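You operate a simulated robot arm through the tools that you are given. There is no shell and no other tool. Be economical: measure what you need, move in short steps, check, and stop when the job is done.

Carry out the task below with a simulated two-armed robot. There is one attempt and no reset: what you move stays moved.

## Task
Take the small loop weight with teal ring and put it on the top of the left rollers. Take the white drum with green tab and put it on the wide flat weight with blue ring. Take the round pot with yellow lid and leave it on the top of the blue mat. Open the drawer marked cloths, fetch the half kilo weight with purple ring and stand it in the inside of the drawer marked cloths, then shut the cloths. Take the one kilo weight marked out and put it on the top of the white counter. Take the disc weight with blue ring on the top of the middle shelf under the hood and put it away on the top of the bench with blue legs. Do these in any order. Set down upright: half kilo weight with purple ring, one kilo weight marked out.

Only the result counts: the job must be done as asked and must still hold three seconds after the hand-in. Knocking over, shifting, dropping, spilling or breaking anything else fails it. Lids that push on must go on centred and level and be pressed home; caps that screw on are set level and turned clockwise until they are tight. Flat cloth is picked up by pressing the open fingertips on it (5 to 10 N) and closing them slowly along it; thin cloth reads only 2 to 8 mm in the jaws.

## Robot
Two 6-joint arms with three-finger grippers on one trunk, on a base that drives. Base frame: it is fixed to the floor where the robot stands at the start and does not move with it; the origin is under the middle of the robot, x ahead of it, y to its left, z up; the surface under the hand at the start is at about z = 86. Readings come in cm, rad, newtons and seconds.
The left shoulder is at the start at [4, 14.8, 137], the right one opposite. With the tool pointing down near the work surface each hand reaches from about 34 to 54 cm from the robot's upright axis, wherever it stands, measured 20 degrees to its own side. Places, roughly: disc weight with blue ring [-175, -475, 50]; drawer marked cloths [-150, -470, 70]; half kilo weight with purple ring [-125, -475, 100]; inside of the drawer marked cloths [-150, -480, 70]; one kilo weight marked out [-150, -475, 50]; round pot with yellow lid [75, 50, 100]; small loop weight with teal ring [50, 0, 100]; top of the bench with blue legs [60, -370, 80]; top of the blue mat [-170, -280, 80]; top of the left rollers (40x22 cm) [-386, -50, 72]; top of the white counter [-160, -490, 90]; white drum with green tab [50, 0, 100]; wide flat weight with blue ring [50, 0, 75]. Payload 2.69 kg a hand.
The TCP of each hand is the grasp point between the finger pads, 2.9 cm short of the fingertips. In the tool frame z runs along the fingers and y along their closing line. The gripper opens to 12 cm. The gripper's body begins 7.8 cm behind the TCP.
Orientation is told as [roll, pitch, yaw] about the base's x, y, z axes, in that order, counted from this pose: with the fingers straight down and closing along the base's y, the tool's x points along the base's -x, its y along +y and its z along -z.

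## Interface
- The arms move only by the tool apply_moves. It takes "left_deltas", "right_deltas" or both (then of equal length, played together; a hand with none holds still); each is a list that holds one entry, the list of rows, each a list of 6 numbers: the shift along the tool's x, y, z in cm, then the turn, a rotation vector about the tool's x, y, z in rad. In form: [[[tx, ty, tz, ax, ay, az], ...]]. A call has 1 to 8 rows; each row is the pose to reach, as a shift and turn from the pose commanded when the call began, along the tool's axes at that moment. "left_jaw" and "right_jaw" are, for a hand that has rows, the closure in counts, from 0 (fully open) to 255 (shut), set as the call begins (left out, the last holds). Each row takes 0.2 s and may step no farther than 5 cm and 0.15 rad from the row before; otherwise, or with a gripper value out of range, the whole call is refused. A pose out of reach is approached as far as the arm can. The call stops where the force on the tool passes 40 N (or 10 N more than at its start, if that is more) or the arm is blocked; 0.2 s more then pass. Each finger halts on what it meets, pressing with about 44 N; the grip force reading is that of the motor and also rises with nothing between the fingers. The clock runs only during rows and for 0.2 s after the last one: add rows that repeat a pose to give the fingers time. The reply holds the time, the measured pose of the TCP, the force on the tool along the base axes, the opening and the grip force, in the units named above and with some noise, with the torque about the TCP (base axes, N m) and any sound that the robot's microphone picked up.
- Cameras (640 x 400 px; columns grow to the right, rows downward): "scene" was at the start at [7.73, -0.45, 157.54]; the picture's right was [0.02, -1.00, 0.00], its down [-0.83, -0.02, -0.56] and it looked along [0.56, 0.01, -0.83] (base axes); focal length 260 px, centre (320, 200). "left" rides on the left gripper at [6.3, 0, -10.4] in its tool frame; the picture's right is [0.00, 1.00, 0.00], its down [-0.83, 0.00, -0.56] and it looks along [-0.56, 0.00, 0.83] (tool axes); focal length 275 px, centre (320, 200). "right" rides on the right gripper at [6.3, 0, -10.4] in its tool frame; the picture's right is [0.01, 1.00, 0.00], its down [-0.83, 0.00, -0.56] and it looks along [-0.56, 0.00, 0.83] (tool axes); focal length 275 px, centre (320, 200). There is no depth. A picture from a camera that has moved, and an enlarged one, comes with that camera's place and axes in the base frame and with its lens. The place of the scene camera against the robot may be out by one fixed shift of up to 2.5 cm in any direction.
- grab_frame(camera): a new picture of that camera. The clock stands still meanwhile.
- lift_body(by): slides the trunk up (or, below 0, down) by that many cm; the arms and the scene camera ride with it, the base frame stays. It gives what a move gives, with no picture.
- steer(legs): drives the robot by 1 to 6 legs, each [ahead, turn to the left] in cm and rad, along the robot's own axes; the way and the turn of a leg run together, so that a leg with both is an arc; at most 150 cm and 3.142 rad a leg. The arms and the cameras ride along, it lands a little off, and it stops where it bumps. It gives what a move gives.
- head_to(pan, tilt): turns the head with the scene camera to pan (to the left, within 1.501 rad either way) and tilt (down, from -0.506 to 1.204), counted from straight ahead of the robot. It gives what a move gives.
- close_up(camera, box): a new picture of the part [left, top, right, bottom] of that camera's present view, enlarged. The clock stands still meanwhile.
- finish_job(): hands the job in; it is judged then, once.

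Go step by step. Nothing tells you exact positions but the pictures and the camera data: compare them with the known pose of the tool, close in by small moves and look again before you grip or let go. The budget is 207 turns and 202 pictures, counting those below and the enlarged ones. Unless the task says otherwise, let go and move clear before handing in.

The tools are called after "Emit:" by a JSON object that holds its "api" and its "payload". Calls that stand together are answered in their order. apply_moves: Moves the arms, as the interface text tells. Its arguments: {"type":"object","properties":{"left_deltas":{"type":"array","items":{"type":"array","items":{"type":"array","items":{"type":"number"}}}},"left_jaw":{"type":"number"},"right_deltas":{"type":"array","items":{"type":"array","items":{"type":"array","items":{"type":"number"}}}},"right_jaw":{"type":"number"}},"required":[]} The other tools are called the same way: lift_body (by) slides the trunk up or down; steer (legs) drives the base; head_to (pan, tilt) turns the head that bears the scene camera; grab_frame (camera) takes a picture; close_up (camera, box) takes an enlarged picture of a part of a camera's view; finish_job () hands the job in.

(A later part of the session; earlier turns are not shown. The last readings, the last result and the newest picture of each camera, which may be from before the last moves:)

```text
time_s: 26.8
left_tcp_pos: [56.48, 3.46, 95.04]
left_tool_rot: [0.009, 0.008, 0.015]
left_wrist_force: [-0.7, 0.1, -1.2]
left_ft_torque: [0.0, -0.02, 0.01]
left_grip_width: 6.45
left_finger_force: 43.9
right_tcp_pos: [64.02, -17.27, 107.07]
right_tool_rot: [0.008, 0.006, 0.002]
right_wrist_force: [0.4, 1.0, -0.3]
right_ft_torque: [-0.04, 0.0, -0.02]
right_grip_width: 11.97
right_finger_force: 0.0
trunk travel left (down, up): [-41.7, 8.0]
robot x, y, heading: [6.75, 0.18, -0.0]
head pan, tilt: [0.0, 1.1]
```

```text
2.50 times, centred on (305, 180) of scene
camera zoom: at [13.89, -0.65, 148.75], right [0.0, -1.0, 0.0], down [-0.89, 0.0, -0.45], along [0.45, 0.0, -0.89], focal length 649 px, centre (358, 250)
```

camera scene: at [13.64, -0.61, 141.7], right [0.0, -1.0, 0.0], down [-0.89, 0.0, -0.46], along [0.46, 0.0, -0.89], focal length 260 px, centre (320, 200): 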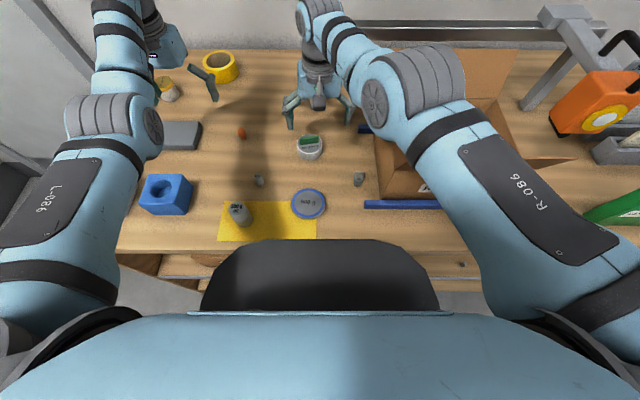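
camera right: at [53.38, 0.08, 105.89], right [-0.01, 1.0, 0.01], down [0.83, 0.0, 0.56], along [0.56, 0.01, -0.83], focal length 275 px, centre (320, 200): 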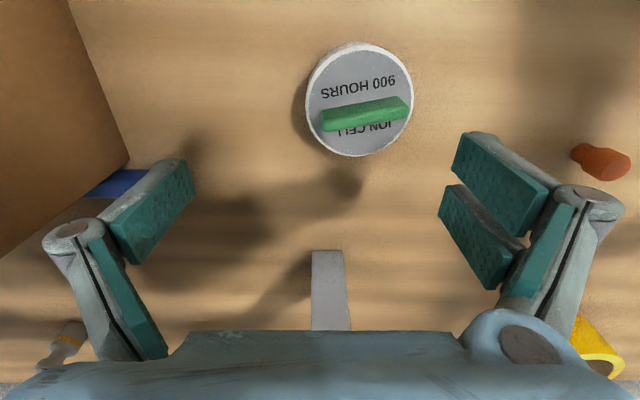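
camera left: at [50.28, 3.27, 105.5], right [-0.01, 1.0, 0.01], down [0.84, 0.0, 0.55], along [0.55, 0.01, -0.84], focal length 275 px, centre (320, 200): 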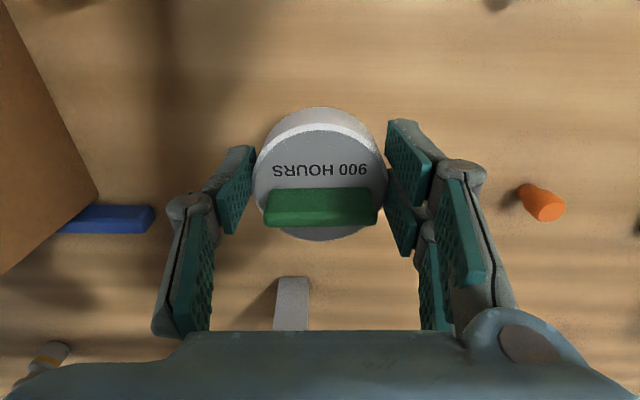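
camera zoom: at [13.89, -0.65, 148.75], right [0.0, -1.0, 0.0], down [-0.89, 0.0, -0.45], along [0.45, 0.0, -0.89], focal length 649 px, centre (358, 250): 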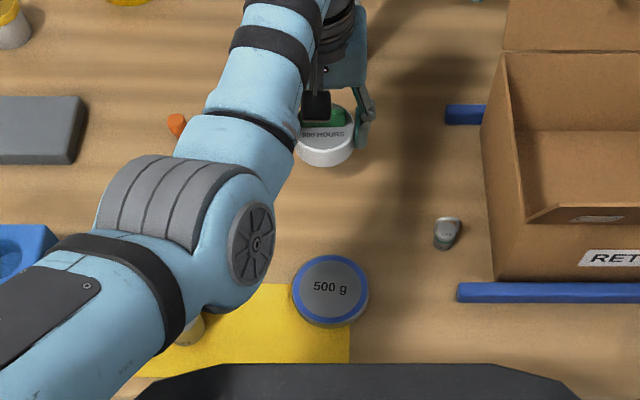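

Drum is held. I'll raise the trunk again and bring the drum back toward the flat weight for a look.

Emit:
{"api": "lift_body", "payload": {"by": 8}}

Emit:
{"api": "apply_moves", "payload": {"left_deltas": [[[3, 0, 2, 0, 0, 0], [6.5, -0.5, 4, 0, 0, 0], [10, -0.8, 5, 0, 0, 0], [11.5, -0.8, 5, 0, 0, 0], [11.5, -0.8, 5, 0, 0, 0]]]}}

Emit:
{"api": "grab_frame", "payload": {"camera": "left"}}

```text
time_s: 28.0
left_tcp_pos: [56.74, 3.49, 103.1]
left_tool_rot: [0.009, 0.004, 0.015]
left_wrist_force: [0.3, -0.1, -0.9]
left_ft_torque: [0.0, 0.01, 0.0]
left_grip_width: 6.44
left_finger_force: 44.2
right_tcp_pos: [63.96, -17.26, 115.02]
right_tool_rot: [0.009, 0.005, 0.002]
right_wrist_force: [0.4, 0.4, -0.3]
right_ft_torque: [0.02, 0.03, 0.0]
right_grip_width: 12.02
right_finger_force: 0.0
trunk travel left (down, up): [-49.7, 0.0]
robot x, y, heading: [6.73, -0.03, -0.004]
head pan, tilt: [0.0, 1.1]
```

```text
time_s: 29.0
left_tcp_pos: [51.18, 14.22, 96.57]
left_tool_rot: [0.122, -0.033, 0.066]
left_wrist_force: [0.6, -0.8, -0.9]
left_ft_torque: [-0.01, 0.0, 0.01]
left_grip_width: 6.43
left_finger_force: 44.0
left hand out of reach, approached as far as the arm can: row 1, 2, 3, 4
right_tcp_pos: [63.98, -17.35, 115.07]
right_tool_rot: [0.01, 0.007, 0.001]
right_wrist_force: [-0.3, -0.1, 0.5]
right_ft_torque: [0.02, -0.01, 0.04]
right_grip_width: 11.99
right_finger_force: 0.1
trunk travel left (down, up): [-49.7, 0.0]
robot x, y, heading: [6.98, -0.15, -0.003]
head pan, tilt: [0.0, 1.1]
stopped in row 4 (left hand): the arm was blocked; the commanded pose is now the measured one
```

```text
171 pictures are left
camera left: at [44.54, 12.43, 106.75], right [-0.07, 0.99, 0.12], down [0.81, -0.02, 0.58], along [0.58, 0.14, -0.81], focal length 275 px, centre (320, 200)
```

left: 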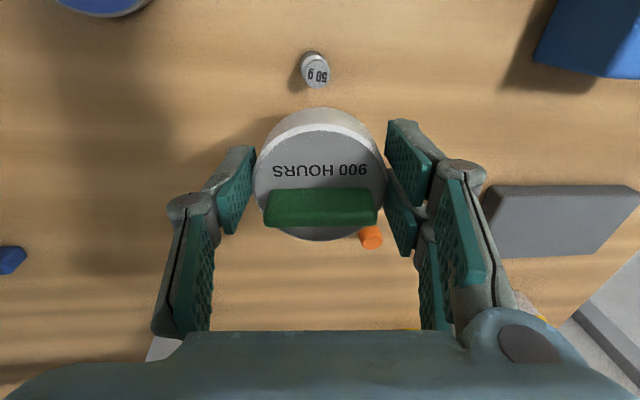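

Emit:
{"api": "grab_frame", "payload": {"camera": "scene"}}

```text
170 pictures are left
camera scene: at [13.84, -0.63, 156.69], right [0.0, -1.0, 0.0], down [-0.89, 0.0, -0.45], along [0.45, 0.0, -0.89], focal length 260 px, centre (320, 200)
```

scene: 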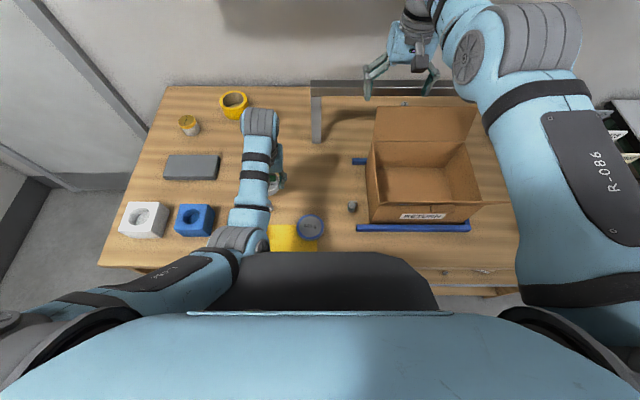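

The left elbow has dropped low near the 500 g weight. I'll extend the arm out again, back off the base, and approach the flat weight from further away.

Emit:
{"api": "apply_moves", "payload": {"left_deltas": [[[-2, 0, -2, 0, 0, 0], [-4, -2, -4, 0.06, 0, 0.03], [-5, -5, -5, 0.12, -0.03, 0.06], [-5.5, -6, -5, 0.12, -0.03, 0.06]]]}}

Emit:
{"api": "grab_frame", "payload": {"camera": "scene"}}

```text
time_s: 30.0
left_tcp_pos: [56.87, 7.6, 100.92]
left_tool_rot: [-0.001, -0.057, 0.003]
left_wrist_force: [-0.3, 0.7, -0.5]
left_ft_torque: [0.01, 0.0, 0.01]
left_grip_width: 6.46
left_finger_force: 44.1
right_tcp_pos: [64.04, -17.35, 114.96]
right_tool_rot: [0.009, 0.004, 0.003]
right_wrist_force: [0.4, 0.7, -0.8]
right_ft_torque: [0.01, 0.02, -0.01]
right_grip_width: 12.01
right_finger_force: 0.0
trunk travel left (down, up): [-49.7, 0.0]
robot x, y, heading: [6.73, 0.12, 0.001]
head pan, tilt: [0.0, 1.1]
```

```text
169 pictures are left
camera scene: at [13.87, -0.71, 156.68], right [0.0, -1.0, 0.0], down [-0.89, 0.0, -0.45], along [0.45, 0.0, -0.89], focal length 260 px, centre (320, 200)
```

scene: 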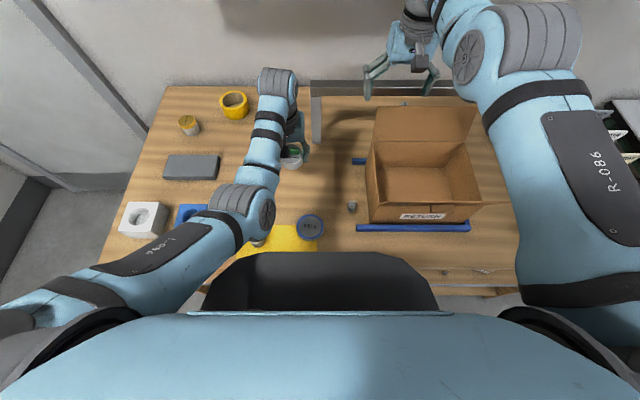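

Emit:
{"api": "steer", "payload": {"legs": [[-9, 0]]}}

Emit:
{"api": "apply_moves", "payload": {"left_deltas": [[[0, -2, 0, 0, 0.06, 0], [0, -5, 0, 0, 0.06, 0], [0, -5, 0, 0, 0.06, 0]]]}}

Emit:
{"api": "grab_frame", "payload": {"camera": "left"}}

Emit:
{"api": "grab_frame", "payload": {"camera": "scene"}}

```text
time_s: 31.1
left_tcp_pos: [48.78, 7.8, 100.38]
left_tool_rot: [0.0, -0.048, 0.005]
left_wrist_force: [1.9, -0.5, -0.8]
left_ft_torque: [0.02, 0.1, 0.02]
left_grip_width: 6.47
left_finger_force: 44.3
right_tcp_pos: [56.24, -17.37, 114.25]
right_tool_rot: [0.01, 0.015, 0.002]
right_wrist_force: [1.5, 0.3, -0.3]
right_ft_torque: [0.0, 0.13, 0.01]
right_grip_width: 12.04
right_finger_force: 0.0
trunk travel left (down, up): [-49.7, 0.0]
robot x, y, heading: [-2.0, 0.23, 0.004]
head pan, tilt: [0.0, 1.1]
```

```text
time_s: 31.9
left_tcp_pos: [48.1, 2.73, 100.9]
left_tool_rot: [0.002, 0.002, 0.006]
left_wrist_force: [1.6, 0.0, -0.3]
left_ft_torque: [0.0, 0.02, -0.01]
left_grip_width: 6.46
left_finger_force: 43.7
right_tcp_pos: [55.28, -17.27, 114.84]
right_tool_rot: [0.009, 0.007, 0.001]
right_wrist_force: [0.8, -0.4, 0.1]
right_ft_torque: [-0.01, 0.0, 0.01]
right_grip_width: 12.0
right_finger_force: 0.0
trunk travel left (down, up): [-49.7, 0.0]
robot x, y, heading: [-2.0, -0.03, 0.003]
head pan, tilt: [0.0, 1.1]
```

```text
168 pictures are left
camera left: at [41.73, 2.73, 111.35], right [0.0, 1.0, 0.0], down [0.83, 0.0, 0.55], along [0.55, 0.0, -0.83], focal length 275 px, centre (320, 200)
```

left: 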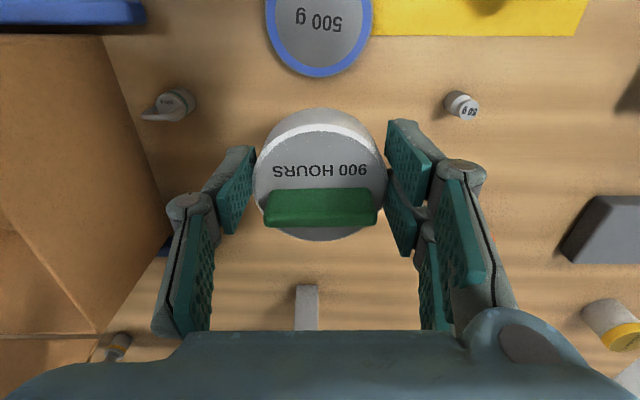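

```text
167 pictures are left
camera scene: at [5.09, -0.65, 156.67], right [0.0, -1.0, 0.0], down [-0.89, 0.0, -0.45], along [0.45, 0.0, -0.89], focal length 260 px, centre (320, 200)
```

scene: 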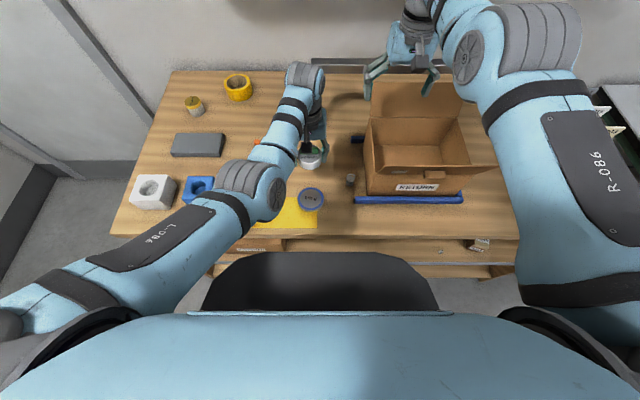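

Emit:
{"api": "apply_moves", "payload": {"left_deltas": [[[3.2, 0, 1, 0, 0, 0], [6.4, 0, 3, 0, 0, 0], [6.4, 0, 4, 0, 0, 0], [6.4, 0, 4, 0, 0, 0]]]}}

Emit:
{"api": "grab_frame", "payload": {"camera": "left"}}

Emit:
{"api": "close_up", "payload": {"camera": "scene", "box": [220, 120, 420, 270]}}

```text
time_s: 33.1
left_tcp_pos: [44.57, 10.19, 96.39]
left_tool_rot: [0.081, -0.025, 0.059]
left_wrist_force: [0.1, -0.3, -1.2]
left_ft_torque: [0.0, 0.0, -0.01]
left_grip_width: 6.47
left_finger_force: 43.9
left hand out of reach, approached as far as the arm can: row 1, 2, 3, 4
right_tcp_pos: [54.99, -17.23, 115.08]
right_tool_rot: [0.006, 0.005, 0.001]
right_wrist_force: [0.7, 0.6, 0.6]
right_ft_torque: [0.0, 0.01, 0.03]
right_grip_width: 12.01
right_finger_force: 0.1
trunk travel left (down, up): [-49.7, 0.0]
robot x, y, heading: [-1.71, -0.16, 0.005]
head pan, tilt: [0.0, 1.1]
stopped in row 4 (left hand): the arm was blocked; the commanded pose is now the measured one
```

```text
166 pictures are left
camera left: at [38.06, 8.95, 106.67], right [-0.06, 1.0, 0.08], down [0.82, 0.0, 0.57], along [0.57, 0.1, -0.82], focal length 275 px, centre (320, 200)
```

left: 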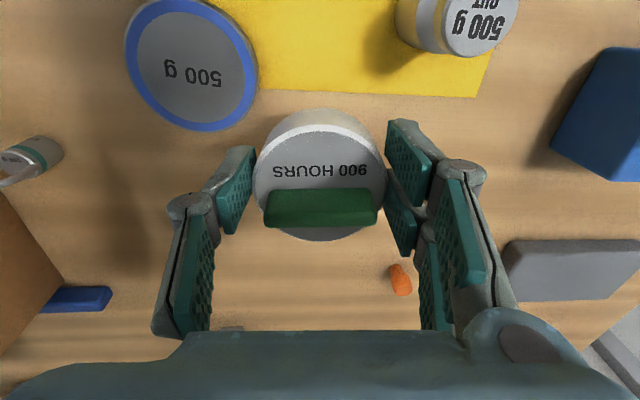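

```text
2.67 times, centred on (320, 195) of scene
camera zoom: at [4.86, -0.57, 156.68], right [0.0, -1.0, 0.0], down [-0.89, 0.0, -0.45], along [0.45, 0.0, -0.89], focal length 692 px, centre (320, 213)
```

zoom: 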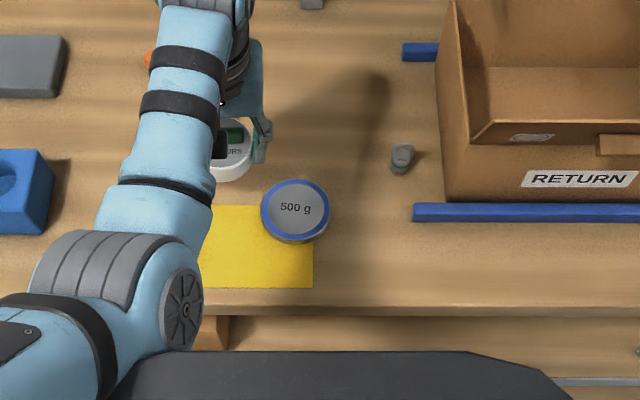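

Reaching across the middle is blocked, so I'll turn the base right by 0.3 rad to put the flat weight on the left arm's own side.

Emit:
{"api": "steer", "payload": {"legs": [[0, -0.3]]}}

Emit:
{"api": "apply_moves", "payload": {"left_deltas": [[[0, 0, 0, 0.08, 0.02, 0.03], [0, 0, 0, 0.08, 0.02, 0.03]]]}}

Emit:
{"api": "grab_frame", "payload": {"camera": "left"}}

Emit:
{"api": "grab_frame", "payload": {"camera": "scene"}}

```text
time_s: 34.5
left_tcp_pos: [45.55, -4.35, 96.19]
left_tool_rot: [0.079, -0.021, -0.25]
left_wrist_force: [-0.1, -0.5, 0.6]
left_ft_torque: [-0.01, 0.02, 0.0]
left_grip_width: 6.43
left_finger_force: 44.6
right_tcp_pos: [46.97, -33.88, 114.95]
right_tool_rot: [0.008, 0.005, -0.31]
right_wrist_force: [0.5, 1.2, 0.0]
right_ft_torque: [0.0, 0.01, 0.01]
right_grip_width: 11.99
right_finger_force: 0.2
trunk travel left (down, up): [-49.7, 0.0]
robot x, y, heading: [-2.2, 0.31, -0.309]
head pan, tilt: [0.0, 1.1]
```

```text
time_s: 35.1
left_tcp_pos: [45.47, -4.38, 96.15]
left_tool_rot: [0.001, 0.0, -0.279]
left_wrist_force: [0.1, 0.4, -0.9]
left_ft_torque: [-0.01, 0.01, 0.0]
left_grip_width: 6.46
left_finger_force: 44.2
right_tcp_pos: [47.08, -33.84, 115.03]
right_tool_rot: [0.007, 0.005, -0.31]
right_wrist_force: [0.6, 0.1, -0.7]
right_ft_torque: [-0.02, -0.06, 0.01]
right_grip_width: 11.99
right_finger_force: 0.1
trunk travel left (down, up): [-49.7, 0.0]
robot x, y, heading: [-1.95, -0.13, -0.308]
head pan, tilt: [0.0, 1.1]
```

```text
164 pictures are left
camera left: at [39.28, -2.73, 106.73], right [0.28, 0.96, 0.0], down [0.8, -0.23, 0.56], along [0.53, -0.16, -0.83], focal length 275 px, centre (320, 200)
```

left: 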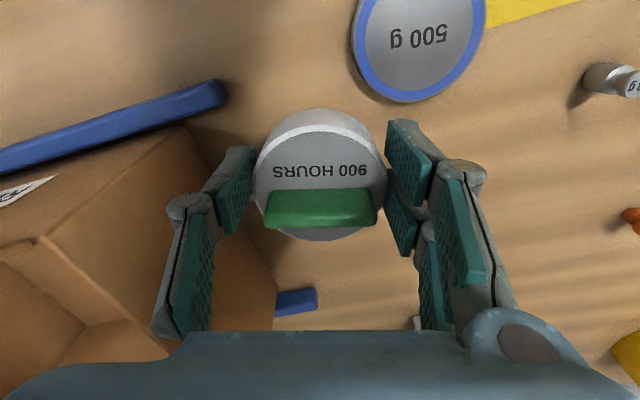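

```text
163 pictures are left
camera scene: at [4.48, -3.1, 156.68], right [-0.3, -0.95, 0.0], down [-0.85, 0.27, -0.45], along [0.43, -0.14, -0.89], focal length 260 px, centre (320, 200)
```

scene: 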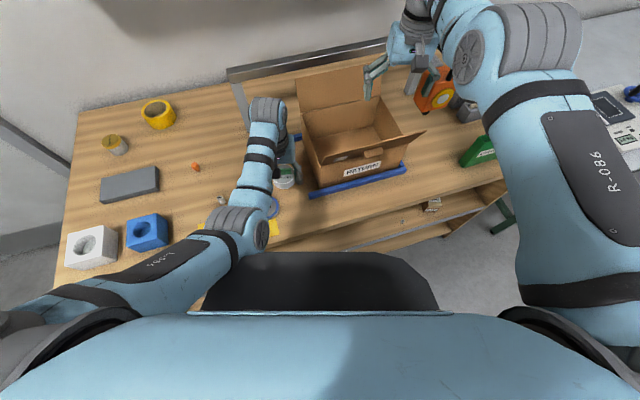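

Emit:
{"api": "apply_moves", "payload": {"left_deltas": [[[2, 2, 0, 0, 0, 0], [4, 4, 0, 0, 0, 0], [5.6, 5.6, 0, 0, 0, 0], [5.6, 5.6, 0, 0, 0, 0]]]}}

Emit:
{"api": "grab_frame", "payload": {"camera": "left"}}

Emit:
{"api": "close_up", "payload": {"camera": "scene", "box": [180, 100, 380, 270]}}

```text
time_s: 36.1
left_tcp_pos: [41.51, 2.42, 96.24]
left_tool_rot: [0.001, 0.0, -0.279]
left_wrist_force: [0.5, -0.2, 0.0]
left_ft_torque: [0.01, 0.03, 0.0]
left_grip_width: 6.44
left_finger_force: 44.2
right_tcp_pos: [47.12, -33.9, 114.91]
right_tool_rot: [0.009, 0.006, -0.309]
right_wrist_force: [0.7, -0.7, 0.0]
right_ft_torque: [0.02, 0.01, 0.03]
right_grip_width: 11.98
right_finger_force: 0.1
trunk travel left (down, up): [-49.7, 0.0]
robot x, y, heading: [-1.78, 0.12, -0.311]
head pan, tilt: [0.0, 1.1]
```

```text
162 pictures are left
camera left: at [35.4, 4.05, 106.71], right [0.28, 0.96, 0.0], down [0.8, -0.23, 0.56], along [0.53, -0.16, -0.83], focal length 275 px, centre (320, 200)
```

left: 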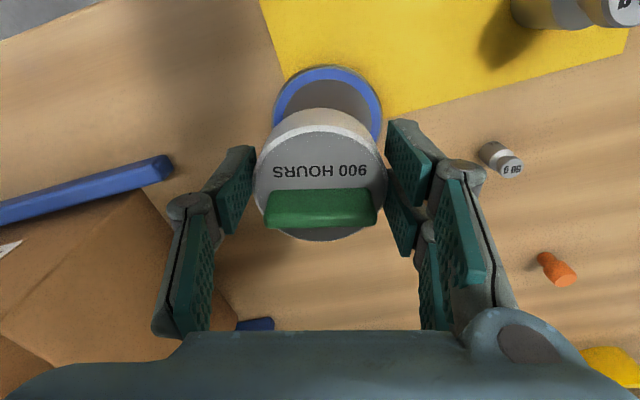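

```text
2.35 times, centred on (280, 185) of scene
camera zoom: at [4.44, -3.23, 156.68], right [-0.3, -0.95, 0.0], down [-0.85, 0.27, -0.45], along [0.43, -0.14, -0.89], focal length 611 px, centre (414, 235)
```

zoom: 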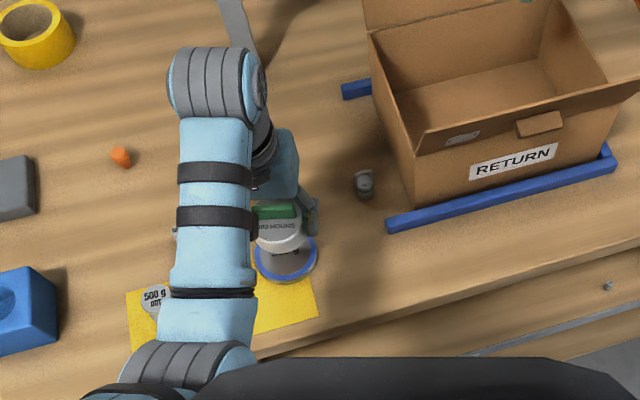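

Emit:
{"api": "apply_moves", "payload": {"left_deltas": [[[-0.1, 0.4, 1.5, 0, 0, 0], [-0.1, 0.4, 3.0, 0, 0, 0], [-0.1, 0.4, 3.4, 0, 0, 0], [-0.1, 0.4, 3.4, 0, 0, 0]]]}}

Emit:
{"api": "grab_frame", "payload": {"camera": "left"}}

Emit:
{"api": "close_up", "payload": {"camera": "scene", "box": [230, 150, 310, 220]}}

```text
time_s: 37.1
left_tcp_pos: [41.81, 2.74, 92.94]
left_tool_rot: [-0.001, -0.001, -0.28]
left_wrist_force: [0.6, 0.2, -1.4]
left_ft_torque: [-0.02, -0.01, -0.03]
left_grip_width: 6.45
left_finger_force: 43.8
right_tcp_pos: [46.93, -33.88, 115.03]
right_tool_rot: [0.009, 0.005, -0.309]
right_wrist_force: [0.3, -0.4, -0.2]
right_ft_torque: [0.0, -0.03, 0.0]
right_grip_width: 12.0
right_finger_force: 0.2
trunk travel left (down, up): [-49.7, 0.0]
robot x, y, heading: [-2.17, 0.0, -0.31]
head pan, tilt: [0.0, 1.1]
```

```text
160 pictures are left
camera left: at [35.65, 4.52, 103.32], right [0.28, 0.96, 0.0], down [0.8, -0.23, 0.56], along [0.53, -0.16, -0.83], focal length 275 px, centre (320, 200)
```

left: 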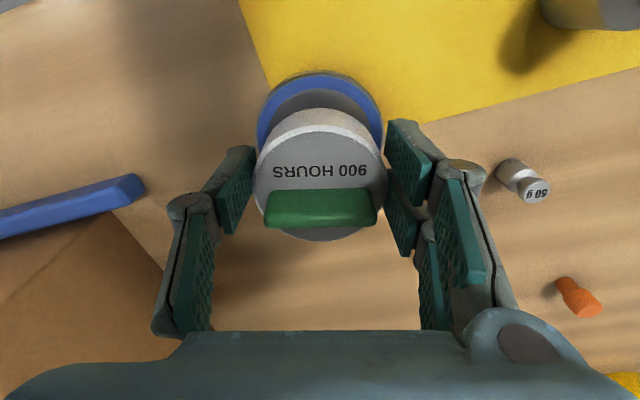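

```text
5.71 times, centred on (270, 185) of scene
camera zoom: at [4.42, -3.17, 156.69], right [-0.3, -0.95, 0.0], down [-0.85, 0.27, -0.45], along [0.43, -0.14, -0.89], focal length 1484 px, centre (606, 286)
```

zoom: 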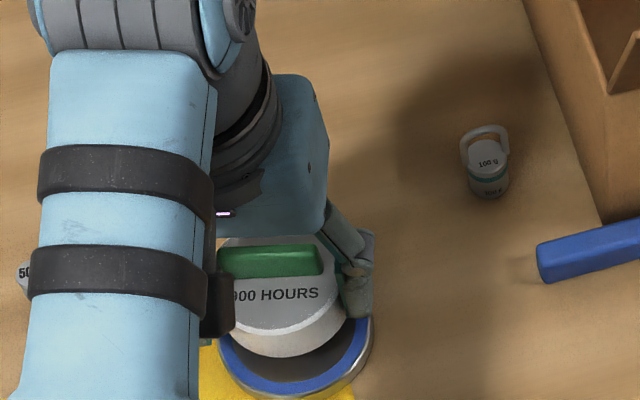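

Emit:
{"api": "apply_moves", "payload": {"left_deltas": [[[0, 0, 0.3, 0, 0, 0], [0, 0, 0.6, 0, 0, 0], [0, 0, 0.8, 0, 0, 0], [0, 0, 0.8, 0, 0, 0]]]}}

Emit:
{"api": "grab_frame", "payload": {"camera": "left"}}

```text
time_s: 38.1
left_tcp_pos: [41.78, 2.79, 91.83]
left_tool_rot: [0.001, 0.001, -0.279]
left_wrist_force: [-0.2, -0.2, -1.6]
left_ft_torque: [-0.02, 0.01, 0.01]
left_grip_width: 6.47
left_finger_force: 43.8
right_tcp_pos: [47.07, -33.86, 115.09]
right_tool_rot: [0.01, 0.006, -0.309]
right_wrist_force: [-0.5, 0.0, 0.0]
right_ft_torque: [-0.02, 0.0, 0.03]
right_grip_width: 12.0
right_finger_force: 0.1
trunk travel left (down, up): [-49.7, 0.0]
robot x, y, heading: [-1.88, 0.11, -0.31]
head pan, tilt: [0.0, 1.1]
```

```text
158 pictures are left
camera left: at [35.64, 4.49, 102.49], right [0.28, 0.96, 0.0], down [0.8, -0.23, 0.56], along [0.53, -0.16, -0.83], focal length 275 px, centre (320, 200)
```

left: 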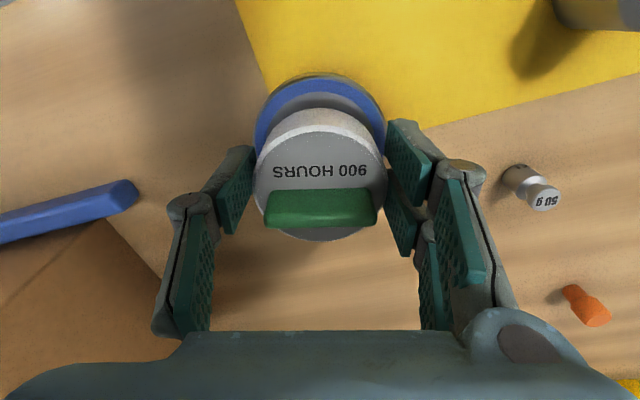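

Emit:
{"api": "apply_moves", "payload": {"left_deltas": [[[0, 0, 0.2, 0, 0, 0], [0, 0, 0.4, 0, 0, 0], [0, 0, 0.6, 0, 0, 0], [0, 0, 0.8, 0, 0, 0], [0, 0, 0.8, 0, 0, 0]]]}}

Emit:
{"api": "grab_frame", "payload": {"camera": "left"}}

```text
time_s: 39.3
left_tcp_pos: [41.65, 2.88, 91.24]
left_tool_rot: [0.0, 0.001, -0.28]
left_wrist_force: [-0.1, 0.4, -0.7]
left_ft_torque: [0.01, -0.01, 0.0]
left_grip_width: 6.44
left_finger_force: 43.7
right_tcp_pos: [46.99, -33.87, 114.96]
right_tool_rot: [0.008, 0.005, -0.308]
right_wrist_force: [-0.6, -0.2, 0.3]
right_ft_torque: [-0.02, -0.01, -0.03]
right_grip_width: 12.0
right_finger_force: 0.1
trunk travel left (down, up): [-49.7, 0.0]
robot x, y, heading: [-1.88, -0.21, -0.309]
head pan, tilt: [0.0, 1.1]
```

```text
157 pictures are left
camera left: at [35.59, 4.53, 101.7], right [0.28, 0.96, 0.0], down [0.8, -0.23, 0.56], along [0.53, -0.16, -0.83], focal length 275 px, centre (320, 200)
```

left: 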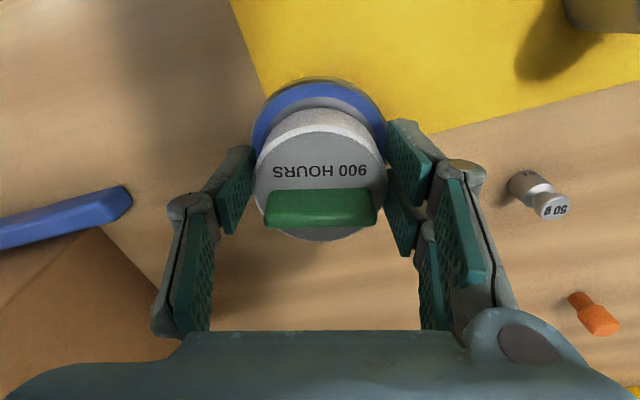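

Emit:
{"api": "apply_moves", "payload": {"left_deltas": [[[0, 0, 0.2, 0, 0, 0], [0, 0, 0.4, 0, 0, 0], [0, 0, 0.6, 0, 0, 0], [0, 0, 0.6, 0, 0, 0]]]}}

```text
time_s: 40.3
left_tcp_pos: [41.73, 2.72, 90.81]
left_tool_rot: [0.002, -0.006, -0.279]
left_wrist_force: [9.1, 2.5, 35.3]
left_ft_torque: [0.13, -0.57, -0.2]
left_grip_width: 6.48
left_finger_force: 44.4
right_tcp_pos: [46.8, -33.79, 115.02]
right_tool_rot: [0.008, -0.001, -0.306]
right_wrist_force: [-0.8, -0.6, 0.1]
right_ft_torque: [-0.01, 0.0, 0.0]
right_grip_width: 12.0
right_finger_force: 0.0
trunk travel left (down, up): [-49.7, 0.0]
robot x, y, heading: [-2.02, 0.23, -0.306]
head pan, tilt: [0.0, 1.1]
```

Emit:
{"api": "apply_moves", "payload": {"left_deltas": [[[0, 0, -0.3, 0, 0, 0], [0, 0, -0.4, 0, 0, 0]]]}}

Emit:
{"api": "apply_moves", "payload": {"left_deltas": [[[0, 0, 0, 0, 0, 0], [0, 0, 0, 0, 0, 0], [0, 0, 0, 0, 0, 0]]], "left_jaw": 60}}

Emit:
{"api": "apply_moves", "payload": {"left_deltas": [[[0, 0, -2, 0, 0, 0], [0, 0, -5, 0, 0, 0], [0, 0, -8, 0, 0, 0]]]}}

Emit:
{"api": "grab_frame", "payload": {"camera": "left"}}

Emit:
{"api": "close_up", "payload": {"camera": "scene", "box": [230, 140, 350, 240]}}

```text
time_s: 40.9
left_tcp_pos: [41.64, 2.79, 90.86]
left_tool_rot: [0.0, 0.005, -0.28]
left_wrist_force: [0.4, -0.2, 2.6]
left_ft_torque: [-0.04, -0.14, -0.04]
left_grip_width: 6.45
left_finger_force: 44.1
right_tcp_pos: [46.98, -33.91, 115.03]
right_tool_rot: [0.009, 0.005, -0.308]
right_wrist_force: [0.4, 0.0, -0.2]
right_ft_torque: [-0.01, 0.0, -0.01]
right_grip_width: 11.99
right_finger_force: 0.1
trunk travel left (down, up): [-49.7, 0.0]
robot x, y, heading: [-1.92, -0.02, -0.311]
head pan, tilt: [0.0, 1.1]
```

```text
time_s: 41.7
left_tcp_pos: [41.63, 2.8, 90.97]
left_tool_rot: [0.0, 0.0, -0.28]
left_wrist_force: [-0.4, -0.1, 0.0]
left_ft_torque: [0.0, 0.03, -0.02]
left_grip_width: 9.18
left_finger_force: 0.1
right_tcp_pos: [47.01, -33.86, 114.93]
right_tool_rot: [0.008, 0.005, -0.308]
right_wrist_force: [-0.2, 0.7, 0.7]
right_ft_torque: [-0.02, 0.02, 0.0]
right_grip_width: 11.99
right_finger_force: 0.1
trunk travel left (down, up): [-49.7, 0.0]
robot x, y, heading: [-2.46, 0.03, -0.312]
head pan, tilt: [0.0, 1.1]
```

```text
time_s: 42.5
left_tcp_pos: [42.32, 2.44, 97.62]
left_tool_rot: [0.001, 0.002, -0.281]
left_wrist_force: [-0.1, -0.3, 0.3]
left_ft_torque: [0.01, -0.01, -0.01]
left_grip_width: 9.2
left_finger_force: 0.1
left hand out of reach, approached as far as the arm can: row 3
right_tcp_pos: [47.01, -33.99, 114.99]
right_tool_rot: [0.009, 0.006, -0.309]
right_wrist_force: [0.3, 0.9, 0.0]
right_ft_torque: [-0.03, -0.02, 0.0]
right_grip_width: 12.01
right_finger_force: 0.1
trunk travel left (down, up): [-49.7, 0.0]
robot x, y, heading: [-2.11, -0.16, -0.307]
head pan, tilt: [0.0, 1.1]
```

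```text
156 pictures are left
camera left: at [36.22, 4.03, 108.22], right [0.28, 0.96, 0.0], down [0.8, -0.23, 0.56], along [0.53, -0.16, -0.83], focal length 275 px, centre (320, 200)
```

left: 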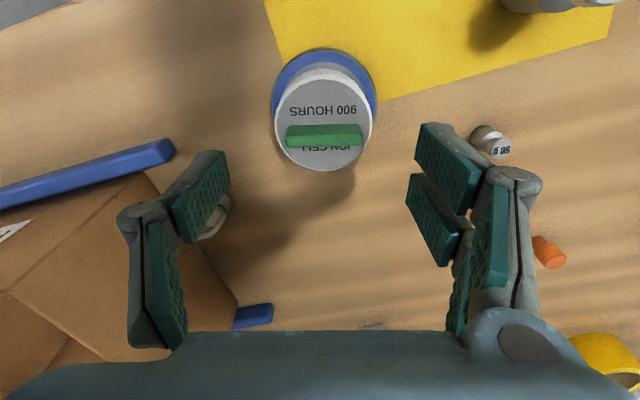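

```text
4.00 times, centred on (290, 190) of scene
camera zoom: at [4.44, -3.21, 156.68], right [-0.3, -0.95, 0.0], down [-0.85, 0.27, -0.45], along [0.43, -0.14, -0.89], focal length 1039 px, centre (440, 240)
```

zoom: 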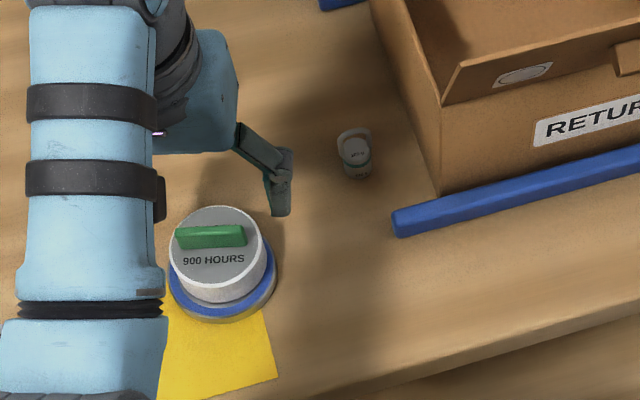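

Drum sits on the flat weight. Next: extend the left hand out and up, turn left so the loop weight (~(47.6,-9.6)) lies on the right arm's side.

Emit:
{"api": "apply_moves", "payload": {"left_deltas": [[[-2.5, 1.5, -1.5, 0, 0, 0], [-5, 3, -3, 0, 0, 0], [-7, 4.7, -4.4, 0, 0, 0], [-7, 4.7, -4.4, 0, 0, 0]]]}}

Emit:
{"api": "steer", "payload": {"legs": [[0, 0.45]]}}

Emit:
{"api": "grab_frame", "payload": {"camera": "scene"}}

Emit:
{"api": "grab_frame", "payload": {"camera": "right"}}

```text
time_s: 43.5
left_tcp_pos: [50.46, 4.76, 102.02]
left_tool_rot: [0.0, 0.0, -0.281]
left_wrist_force: [0.2, 0.0, 0.2]
left_ft_torque: [0.0, 0.0, 0.02]
left_grip_width: 9.19
left_finger_force: 0.0
right_tcp_pos: [47.11, -33.82, 114.99]
right_tool_rot: [0.008, 0.006, -0.311]
right_wrist_force: [0.7, -0.6, -0.1]
right_ft_torque: [-0.05, 0.0, 0.01]
right_grip_width: 11.98
right_finger_force: 0.1
trunk travel left (down, up): [-49.7, 0.0]
robot x, y, heading: [-2.48, -0.05, -0.312]
head pan, tilt: [0.0, 1.1]
```

```text
time_s: 45.2
left_tcp_pos: [43.16, 27.08, 101.99]
left_tool_rot: [0.002, -0.001, 0.171]
left_wrist_force: [0.0, 0.2, 0.1]
left_ft_torque: [0.0, -0.01, 0.04]
left_grip_width: 9.17
left_finger_force: 0.0
right_tcp_pos: [56.86, -9.12, 114.94]
right_tool_rot: [0.007, 0.007, 0.143]
right_wrist_force: [0.1, 0.1, 1.0]
right_ft_torque: [-0.01, -0.03, 0.0]
right_grip_width: 11.99
right_finger_force: 0.1
trunk travel left (down, up): [-49.7, 0.0]
robot x, y, heading: [-2.09, 0.27, 0.146]
head pan, tilt: [0.0, 1.1]
```

```text
154 pictures are left
camera scene: at [4.75, 0.38, 156.69], right [0.14, -0.99, 0.0], down [-0.88, -0.12, -0.45], along [0.45, 0.06, -0.89], focal length 260 px, centre (320, 200)
```

scene: 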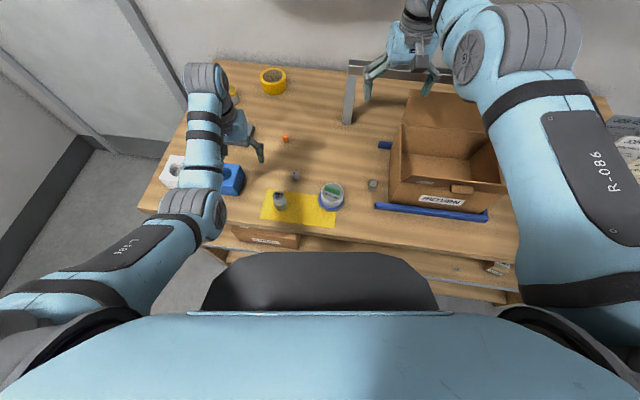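

```text
153 pictures are left
camera right: at [50.73, -10.28, 125.4], right [-0.15, 0.99, 0.01], down [0.83, 0.12, 0.55], along [0.54, 0.09, -0.83], focal length 275 px, centre (320, 200)
```

right: 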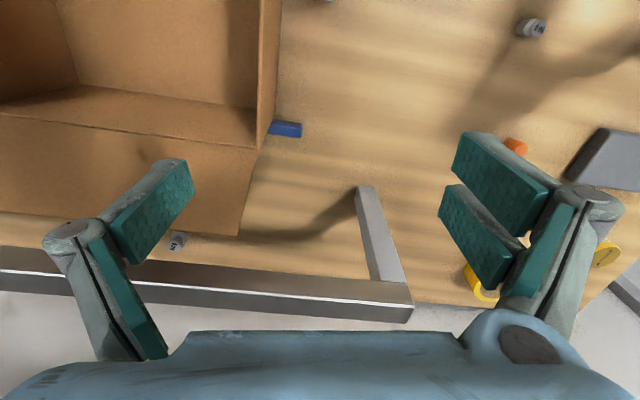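

Emit:
{"api": "apply_moves", "payload": {"right_deltas": [[[1, 0.3, 2, 0, 0, 0.14], [2, 0.6, 4, 0, 0, 0.28], [3.3, 1, 7, 0, 0, 0.42], [5, 1.5, 10, 0, 0, 0.56], [6.5, 2, 13, 0, 0, 0.7], [8, 2.5, 15, 0, 0, 0.85], [8.5, 2.7, 15.5, 0, 0, 1.0], [8.5, 2.7, 15.5, 0, 0, 1.14]]]}}

Emit:
{"api": "grab_frame", "payload": {"camera": "right"}}

Emit:
{"api": "close_up", "payload": {"camera": "scene", "box": [260, 80, 480, 240]}}

```text
time_s: 47.0
left_tcp_pos: [43.19, 27.15, 102.1]
left_tool_rot: [0.0, 0.0, 0.171]
left_wrist_force: [0.9, 0.8, 0.9]
left_ft_torque: [0.02, 0.0, 0.0]
left_grip_width: 9.19
left_finger_force: 0.1
right_tcp_pos: [52.98, -5.9, 97.54]
right_tool_rot: [-0.004, 0.011, -0.999]
right_wrist_force: [0.0, 0.2, -0.3]
right_ft_torque: [0.01, -0.05, 0.01]
right_grip_width: 12.0
right_finger_force: 0.1
right hand out of reach, approached as far as the arm can: row 1, 2, 3, 4, 5, 6, 7, 8
trunk travel left (down, up): [-49.7, 0.0]
robot x, y, heading: [-2.19, -0.06, 0.141]
head pan, tilt: [0.0, 1.1]
```

```text
152 pictures are left
camera right: at [49.67, -0.77, 108.06], right [0.84, 0.54, 0.0], down [0.46, -0.7, 0.55], along [0.29, -0.46, -0.84], focal length 275 px, centre (320, 200)
```

right: 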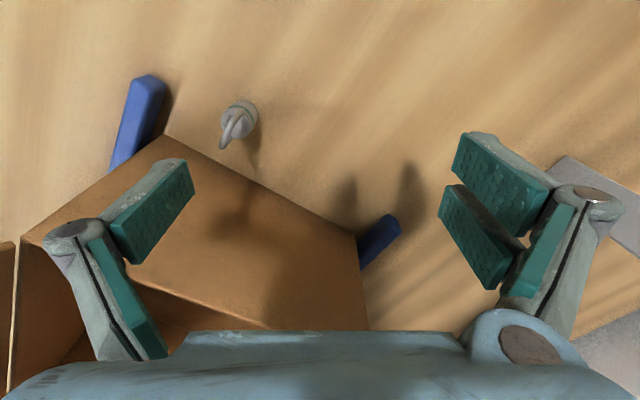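

```text
2.50 times, centred on (370, 160) of scene
camera zoom: at [4.73, 0.57, 156.69], right [0.14, -0.99, 0.0], down [-0.88, -0.13, -0.45], along [0.45, 0.06, -0.89], focal length 649 px, centre (195, 300)
```

zoom: 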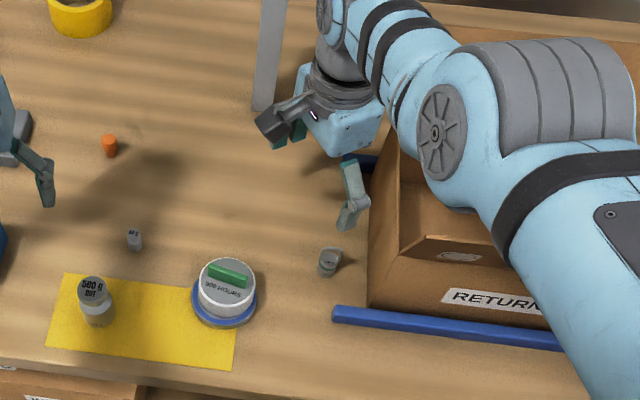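

Emit:
{"api": "steer", "payload": {"legs": [[2, 0]]}}

Emit:
{"api": "apply_moves", "payload": {"right_deltas": [[[0.3, -3, 0, 0, 0, 0.1], [0.7, -6, 0, 0, 0, 0.2], [1, -7.6, 1, 0, 0, 0.25], [1, -7.6, 1, 0, 0, 0.25]]]}}

Emit:
{"api": "grab_frame", "payload": {"camera": "right"}}

```text
time_s: 47.8
left_tcp_pos: [44.76, 27.38, 102.24]
left_tool_rot: [0.001, -0.003, 0.173]
left_wrist_force: [-0.9, -0.4, 0.1]
left_ft_torque: [-0.01, -0.04, -0.02]
left_grip_width: 9.2
left_finger_force: 0.0
right_tcp_pos: [54.65, -5.8, 97.88]
right_tool_rot: [0.0, 0.01, -0.997]
right_wrist_force: [0.3, -0.1, 0.0]
right_ft_torque: [0.03, -0.04, 0.01]
right_grip_width: 12.03
right_finger_force: 0.1
trunk travel left (down, up): [-49.7, 0.0]
robot x, y, heading: [0.07, 0.33, 0.142]
head pan, tilt: [0.0, 1.1]
```

```text
time_s: 48.8
left_tcp_pos: [45.06, 27.43, 102.01]
left_tool_rot: [-0.001, -0.001, 0.171]
left_wrist_force: [0.3, 0.6, 0.8]
left_ft_torque: [0.02, 0.03, 0.0]
left_grip_width: 9.17
left_finger_force: 0.1
right_tcp_pos: [53.99, -7.35, 93.88]
right_tool_rot: [-0.009, 0.009, -1.247]
right_wrist_force: [0.3, 1.0, 0.5]
right_ft_torque: [0.02, 0.0, -0.02]
right_grip_width: 12.01
right_finger_force: 0.1
right hand out of reach, approached as far as the arm can: row 1, 2, 3, 4
trunk travel left (down, up): [-49.7, 0.0]
robot x, y, heading: [-0.38, 0.16, 0.144]
head pan, tilt: [0.0, 1.1]
```

```text
150 pictures are left
camera right: at [52.09, -1.56, 104.36], right [0.95, 0.32, -0.01], down [0.27, -0.79, 0.55], along [0.17, -0.52, -0.84], focal length 275 px, centre (320, 200)
```

right: 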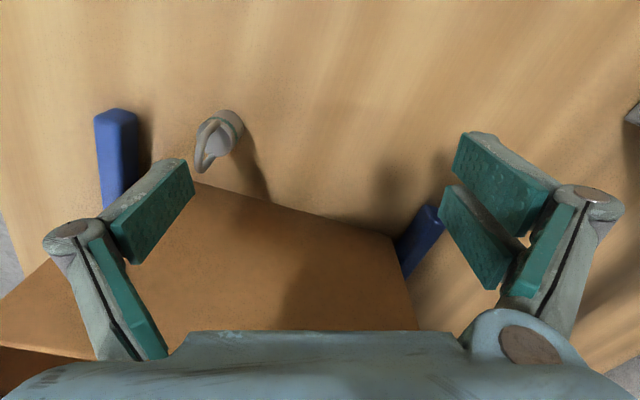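

Emit:
{"api": "apply_moves", "payload": {"right_deltas": [[[0, -2.5, 0.5, 0, 0, 0], [0, -2.5, 0.5, 0, 0, 0]]]}}

Emit:
{"api": "grab_frame", "payload": {"camera": "scene"}}

```text
time_s: 49.4
left_tcp_pos: [45.24, 27.5, 101.98]
left_tool_rot: [0.0, -0.002, 0.172]
left_wrist_force: [0.8, -0.4, 0.5]
left_ft_torque: [-0.01, 0.01, -0.01]
left_grip_width: 9.17
left_finger_force: 0.1
right_tcp_pos: [53.47, -7.73, 92.59]
right_tool_rot: [-0.007, 0.009, -1.248]
right_wrist_force: [0.1, 0.4, -0.1]
right_ft_torque: [0.02, -0.04, 0.0]
right_grip_width: 12.01
right_finger_force: 0.1
right hand out of reach, approached as far as the arm can: row 1, 2
trunk travel left (down, up): [-49.7, 0.0]
robot x, y, heading: [-0.3, 0.48, 0.141]
head pan, tilt: [0.0, 1.1]
```

```text
149 pictures are left
camera scene: at [6.69, 0.82, 156.69], right [0.14, -0.99, 0.0], down [-0.88, -0.13, -0.45], along [0.45, 0.06, -0.89], focal length 260 px, centre (320, 200)
```

scene: 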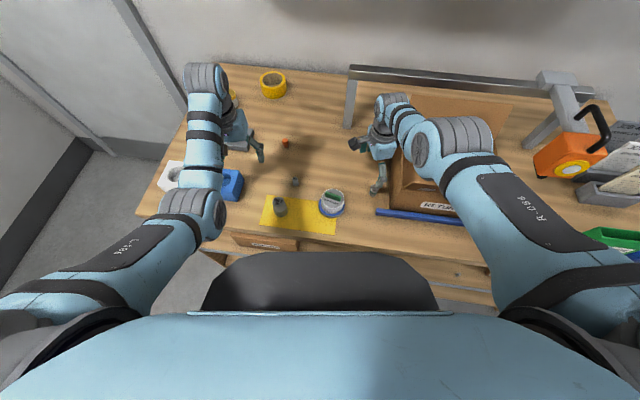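

Emit:
{"api": "apply_moves", "payload": {"right_deltas": [[[-2, 0, -1, 0, 0, -0.1], [-3, 0, -1, 0, 0, -0.25], [-3, 0, -1, 0, 0, -0.4], [-3, 0, -1, 0, 0, -0.55], [-3, 0, -1, 0, 0, -0.7], [-3, 0, -1, 0, 0, -0.85], [-3, 0, -1, 0, 0, -1.0], [-3, 0, -1, 0, 0, -1.0]]], "right_jaw": 120}}

Emit:
{"api": "grab_frame", "payload": {"camera": "right"}}

```text
time_s: 51.2
left_tcp_pos: [44.82, 27.8, 102.05]
left_tool_rot: [-0.004, -0.003, 0.171]
left_wrist_force: [-0.3, 0.3, -0.3]
left_ft_torque: [-0.01, 0.01, 0.01]
left_grip_width: 9.2
left_finger_force: 0.1
right_tcp_pos: [54.38, -10.27, 93.79]
right_tool_rot: [0.0, 0.009, -0.246]
right_wrist_force: [-10.2, 23.0, 6.3]
right_ft_torque: [-0.84, -0.16, -0.65]
right_grip_width: 5.17
right_finger_force: 0.1
trunk travel left (down, up): [-49.7, 0.0]
robot x, y, heading: [-0.31, 0.2, 0.141]
head pan, tilt: [0.0, 1.1]
```

```text
148 pictures are left
camera right: at [48.29, -8.76, 104.35], right [0.24, 0.97, 0.0], down [0.81, -0.2, 0.55], along [0.53, -0.13, -0.84], focal length 275 px, centre (320, 200)
```

right: 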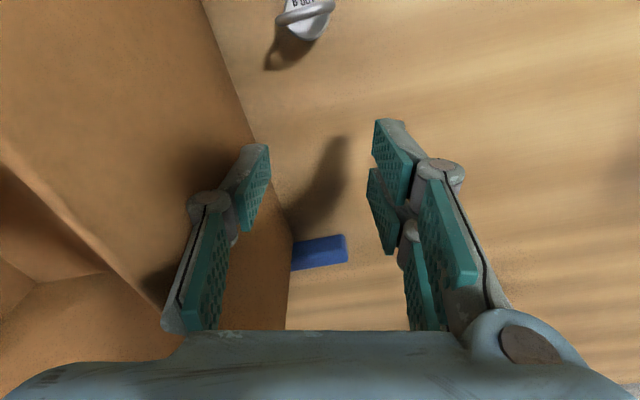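

Emit:
{"api": "apply_moves", "payload": {"right_deltas": [[[0, 2, 0, 0, 0, 0], [0, 5, 0, 0, 0, -0.1], [0, 5, 0, 0, 0, -0.2]]]}}

Emit:
{"api": "grab_frame", "payload": {"camera": "scene"}}

Emit:
{"api": "close_up", "payload": {"camera": "scene", "box": [340, 120, 520, 250]}}

```text
time_s: 52.0
left_tcp_pos: [44.96, 27.7, 101.98]
left_tool_rot: [-0.002, 0.0, 0.171]
left_wrist_force: [0.2, 0.0, -0.5]
left_ft_torque: [-0.01, -0.02, 0.01]
left_grip_width: 9.2
left_finger_force: 0.1
right_tcp_pos: [53.78, -6.53, 94.32]
right_tool_rot: [0.003, 0.011, -0.047]
right_wrist_force: [0.0, -0.1, 0.3]
right_ft_torque: [-0.02, -0.04, -0.01]
right_grip_width: 6.34
right_finger_force: 0.0
right hand out of reach, approached as far as the arm can: row 1, 2, 3
trunk travel left (down, up): [-49.7, 0.0]
robot x, y, heading: [-0.21, 0.29, 0.141]
head pan, tilt: [0.0, 1.1]
```

```text
147 pictures are left
camera scene: at [6.56, 1.06, 156.69], right [0.14, -0.99, 0.0], down [-0.88, -0.13, -0.45], along [0.45, 0.06, -0.89], focal length 260 px, centre (320, 200)
```

scene: 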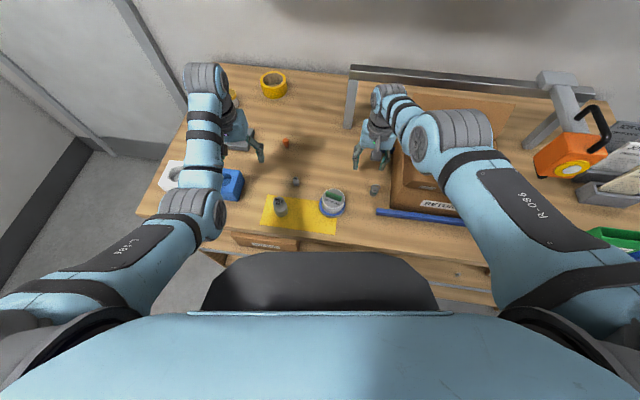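

```text
3.08 times, centred on (430, 185) of scene
camera zoom: at [6.56, 1.06, 156.69], right [0.14, -0.99, 0.0], down [-0.88, -0.13, -0.45], along [0.45, 0.06, -0.89], focal length 799 px, centre (-18, 246)
```

zoom: 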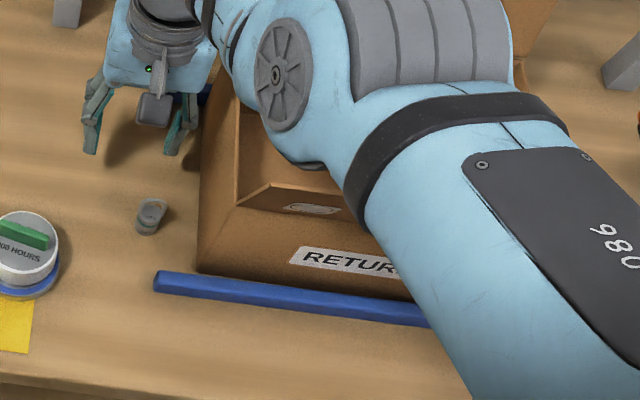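

The box appears unmoved against its rail. The right arm seems stuck at full stretch, so I'll return it to its known start-like pose above here.

Emit:
{"api": "apply_moves", "payload": {"right_deltas": [[[0, 0, -4, 0, 0, 0], [0, 0, -8, 0, 0, -0.1], [0.4, -1, -12, 0, 0, -0.19], [0.5, -2.4, -12.9, 0, 0, -0.19], [0.5, -2.4, -12.9, 0, 0, -0.19]]]}}

```text
time_s: 53.2
left_tcp_pos: [45.05, 27.41, 102.03]
left_tool_rot: [0.0, 0.0, 0.171]
left_wrist_force: [0.2, -0.2, -1.3]
left_ft_torque: [0.01, -0.01, 0.01]
left_grip_width: 9.18
left_finger_force: 0.0
right_tcp_pos: [57.9, -8.12, 106.7]
right_tool_rot: [0.008, 0.01, 0.144]
right_wrist_force: [-0.3, -0.3, -0.2]
right_ft_torque: [0.0, -0.05, -0.04]
right_grip_width: 6.36
right_finger_force: 0.0
right hand out of reach, approached as far as the arm can: row 1, 2, 3, 4, 5
trunk travel left (down, up): [-49.7, 0.0]
robot x, y, heading: [-0.18, 0.13, 0.142]
head pan, tilt: [0.0, 1.1]
```

Emit:
{"api": "apply_moves", "payload": {"right_deltas": [[[4.5, 0.6, 1.5, 0, 0, 0], [9, 1.3, 3, 0, 0, 0], [13.5, 2, 4.5, 0, 0, 0], [18, 2.6, 6, 0, 0, 0], [22, 3.2, 6.5, 0, 0, 0], [18, 2.6, 6.5, 0, 0, 0], [14, 2, 6.5, 0, 0, 0], [10, 1.5, 6.5, 0, 0, 0]]]}}

Emit:
{"api": "grab_frame", "payload": {"camera": "scene"}}

```text
time_s: 55.0
left_tcp_pos: [45.11, 27.33, 102.13]
left_tool_rot: [0.0, -0.001, 0.171]
left_wrist_force: [0.0, -1.2, 0.3]
left_ft_torque: [-0.01, -0.01, 0.03]
left_grip_width: 9.19
left_finger_force: 0.1
right_tcp_pos: [54.42, -4.99, 97.15]
right_tool_rot: [0.009, 0.01, 0.141]
right_wrist_force: [0.4, -0.1, -0.7]
right_ft_torque: [0.01, 0.0, 0.03]
right_grip_width: 6.34
right_finger_force: 0.1
right hand out of reach, approached as far as the arm can: row 1, 2, 3, 4, 5, 6, 7, 8
trunk travel left (down, up): [-49.7, 0.0]
robot x, y, heading: [-0.6, 0.22, 0.141]
head pan, tilt: [0.0, 1.1]
```

```text
145 pictures are left
camera scene: at [6.71, 0.74, 156.68], right [0.14, -0.99, 0.0], down [-0.88, -0.12, -0.45], along [0.45, 0.06, -0.89], focal length 260 px, centre (320, 200)
```

scene: 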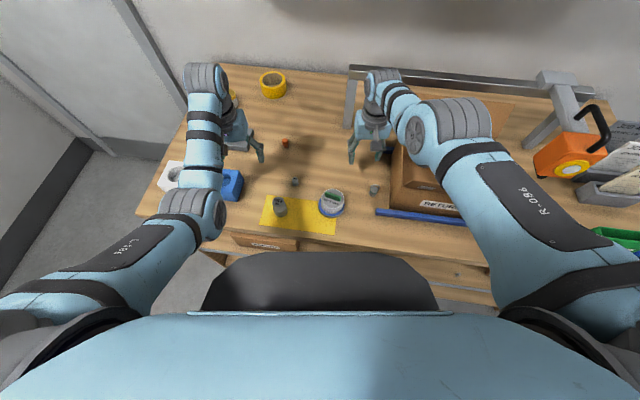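

Emit:
{"api": "apply_moves", "payload": {"right_deltas": [[[-5, 0, 0, 0, 0, 0], [-10, 0, 0, 0, 0, 0], [-14, 0, 0, 0, 0, 0], [-10, 0, 0.5, 0, 0, 0], [-5, 0, 1, 0, 0, 0], [0, 0, 1.5, 0, 0, 0], [4, 0, 2, 0, 0, 0], [6, 0, 2, 0, 0, 0]]]}}

```text
refused: row 5 steps farther than a row can; nothing moved
```

Emit:
{"api": "apply_moves", "payload": {"right_deltas": [[[-4.8, 0, 0, 0, 0, 0], [-9.5, 0, 0, 0, 0, 0], [-13, 0, 0, 0, 0, 0], [-9, 0, 0.5, 0, 0, 0], [-4.5, 0, 1, 0, 0, 0], [0, 0, 1.5, 0, 0, 0], [4, 0, 2, 0, 0, 0], [6, 0, 2, 0, 0, 0]]]}}

```text
time_s: 56.8
left_tcp_pos: [45.16, 27.36, 102.05]
left_tool_rot: [0.0, 0.0, 0.17]
left_wrist_force: [-0.2, -0.3, -0.1]
left_ft_torque: [0.0, -0.01, -0.01]
left_grip_width: 9.2
left_finger_force: 0.2
right_tcp_pos: [52.98, -4.68, 93.59]
right_tool_rot: [0.007, 0.008, 0.144]
right_wrist_force: [-0.3, 0.3, 0.6]
right_ft_torque: [0.01, 0.0, 0.04]
right_grip_width: 6.35
right_finger_force: 0.0
right hand out of reach, approached as far as the arm can: row 1, 2, 3, 4, 5, 6, 7, 8
trunk travel left (down, up): [-49.7, 0.0]
robot x, y, heading: [-0.19, 0.01, 0.138]
head pan, tilt: [0.0, 1.1]
```

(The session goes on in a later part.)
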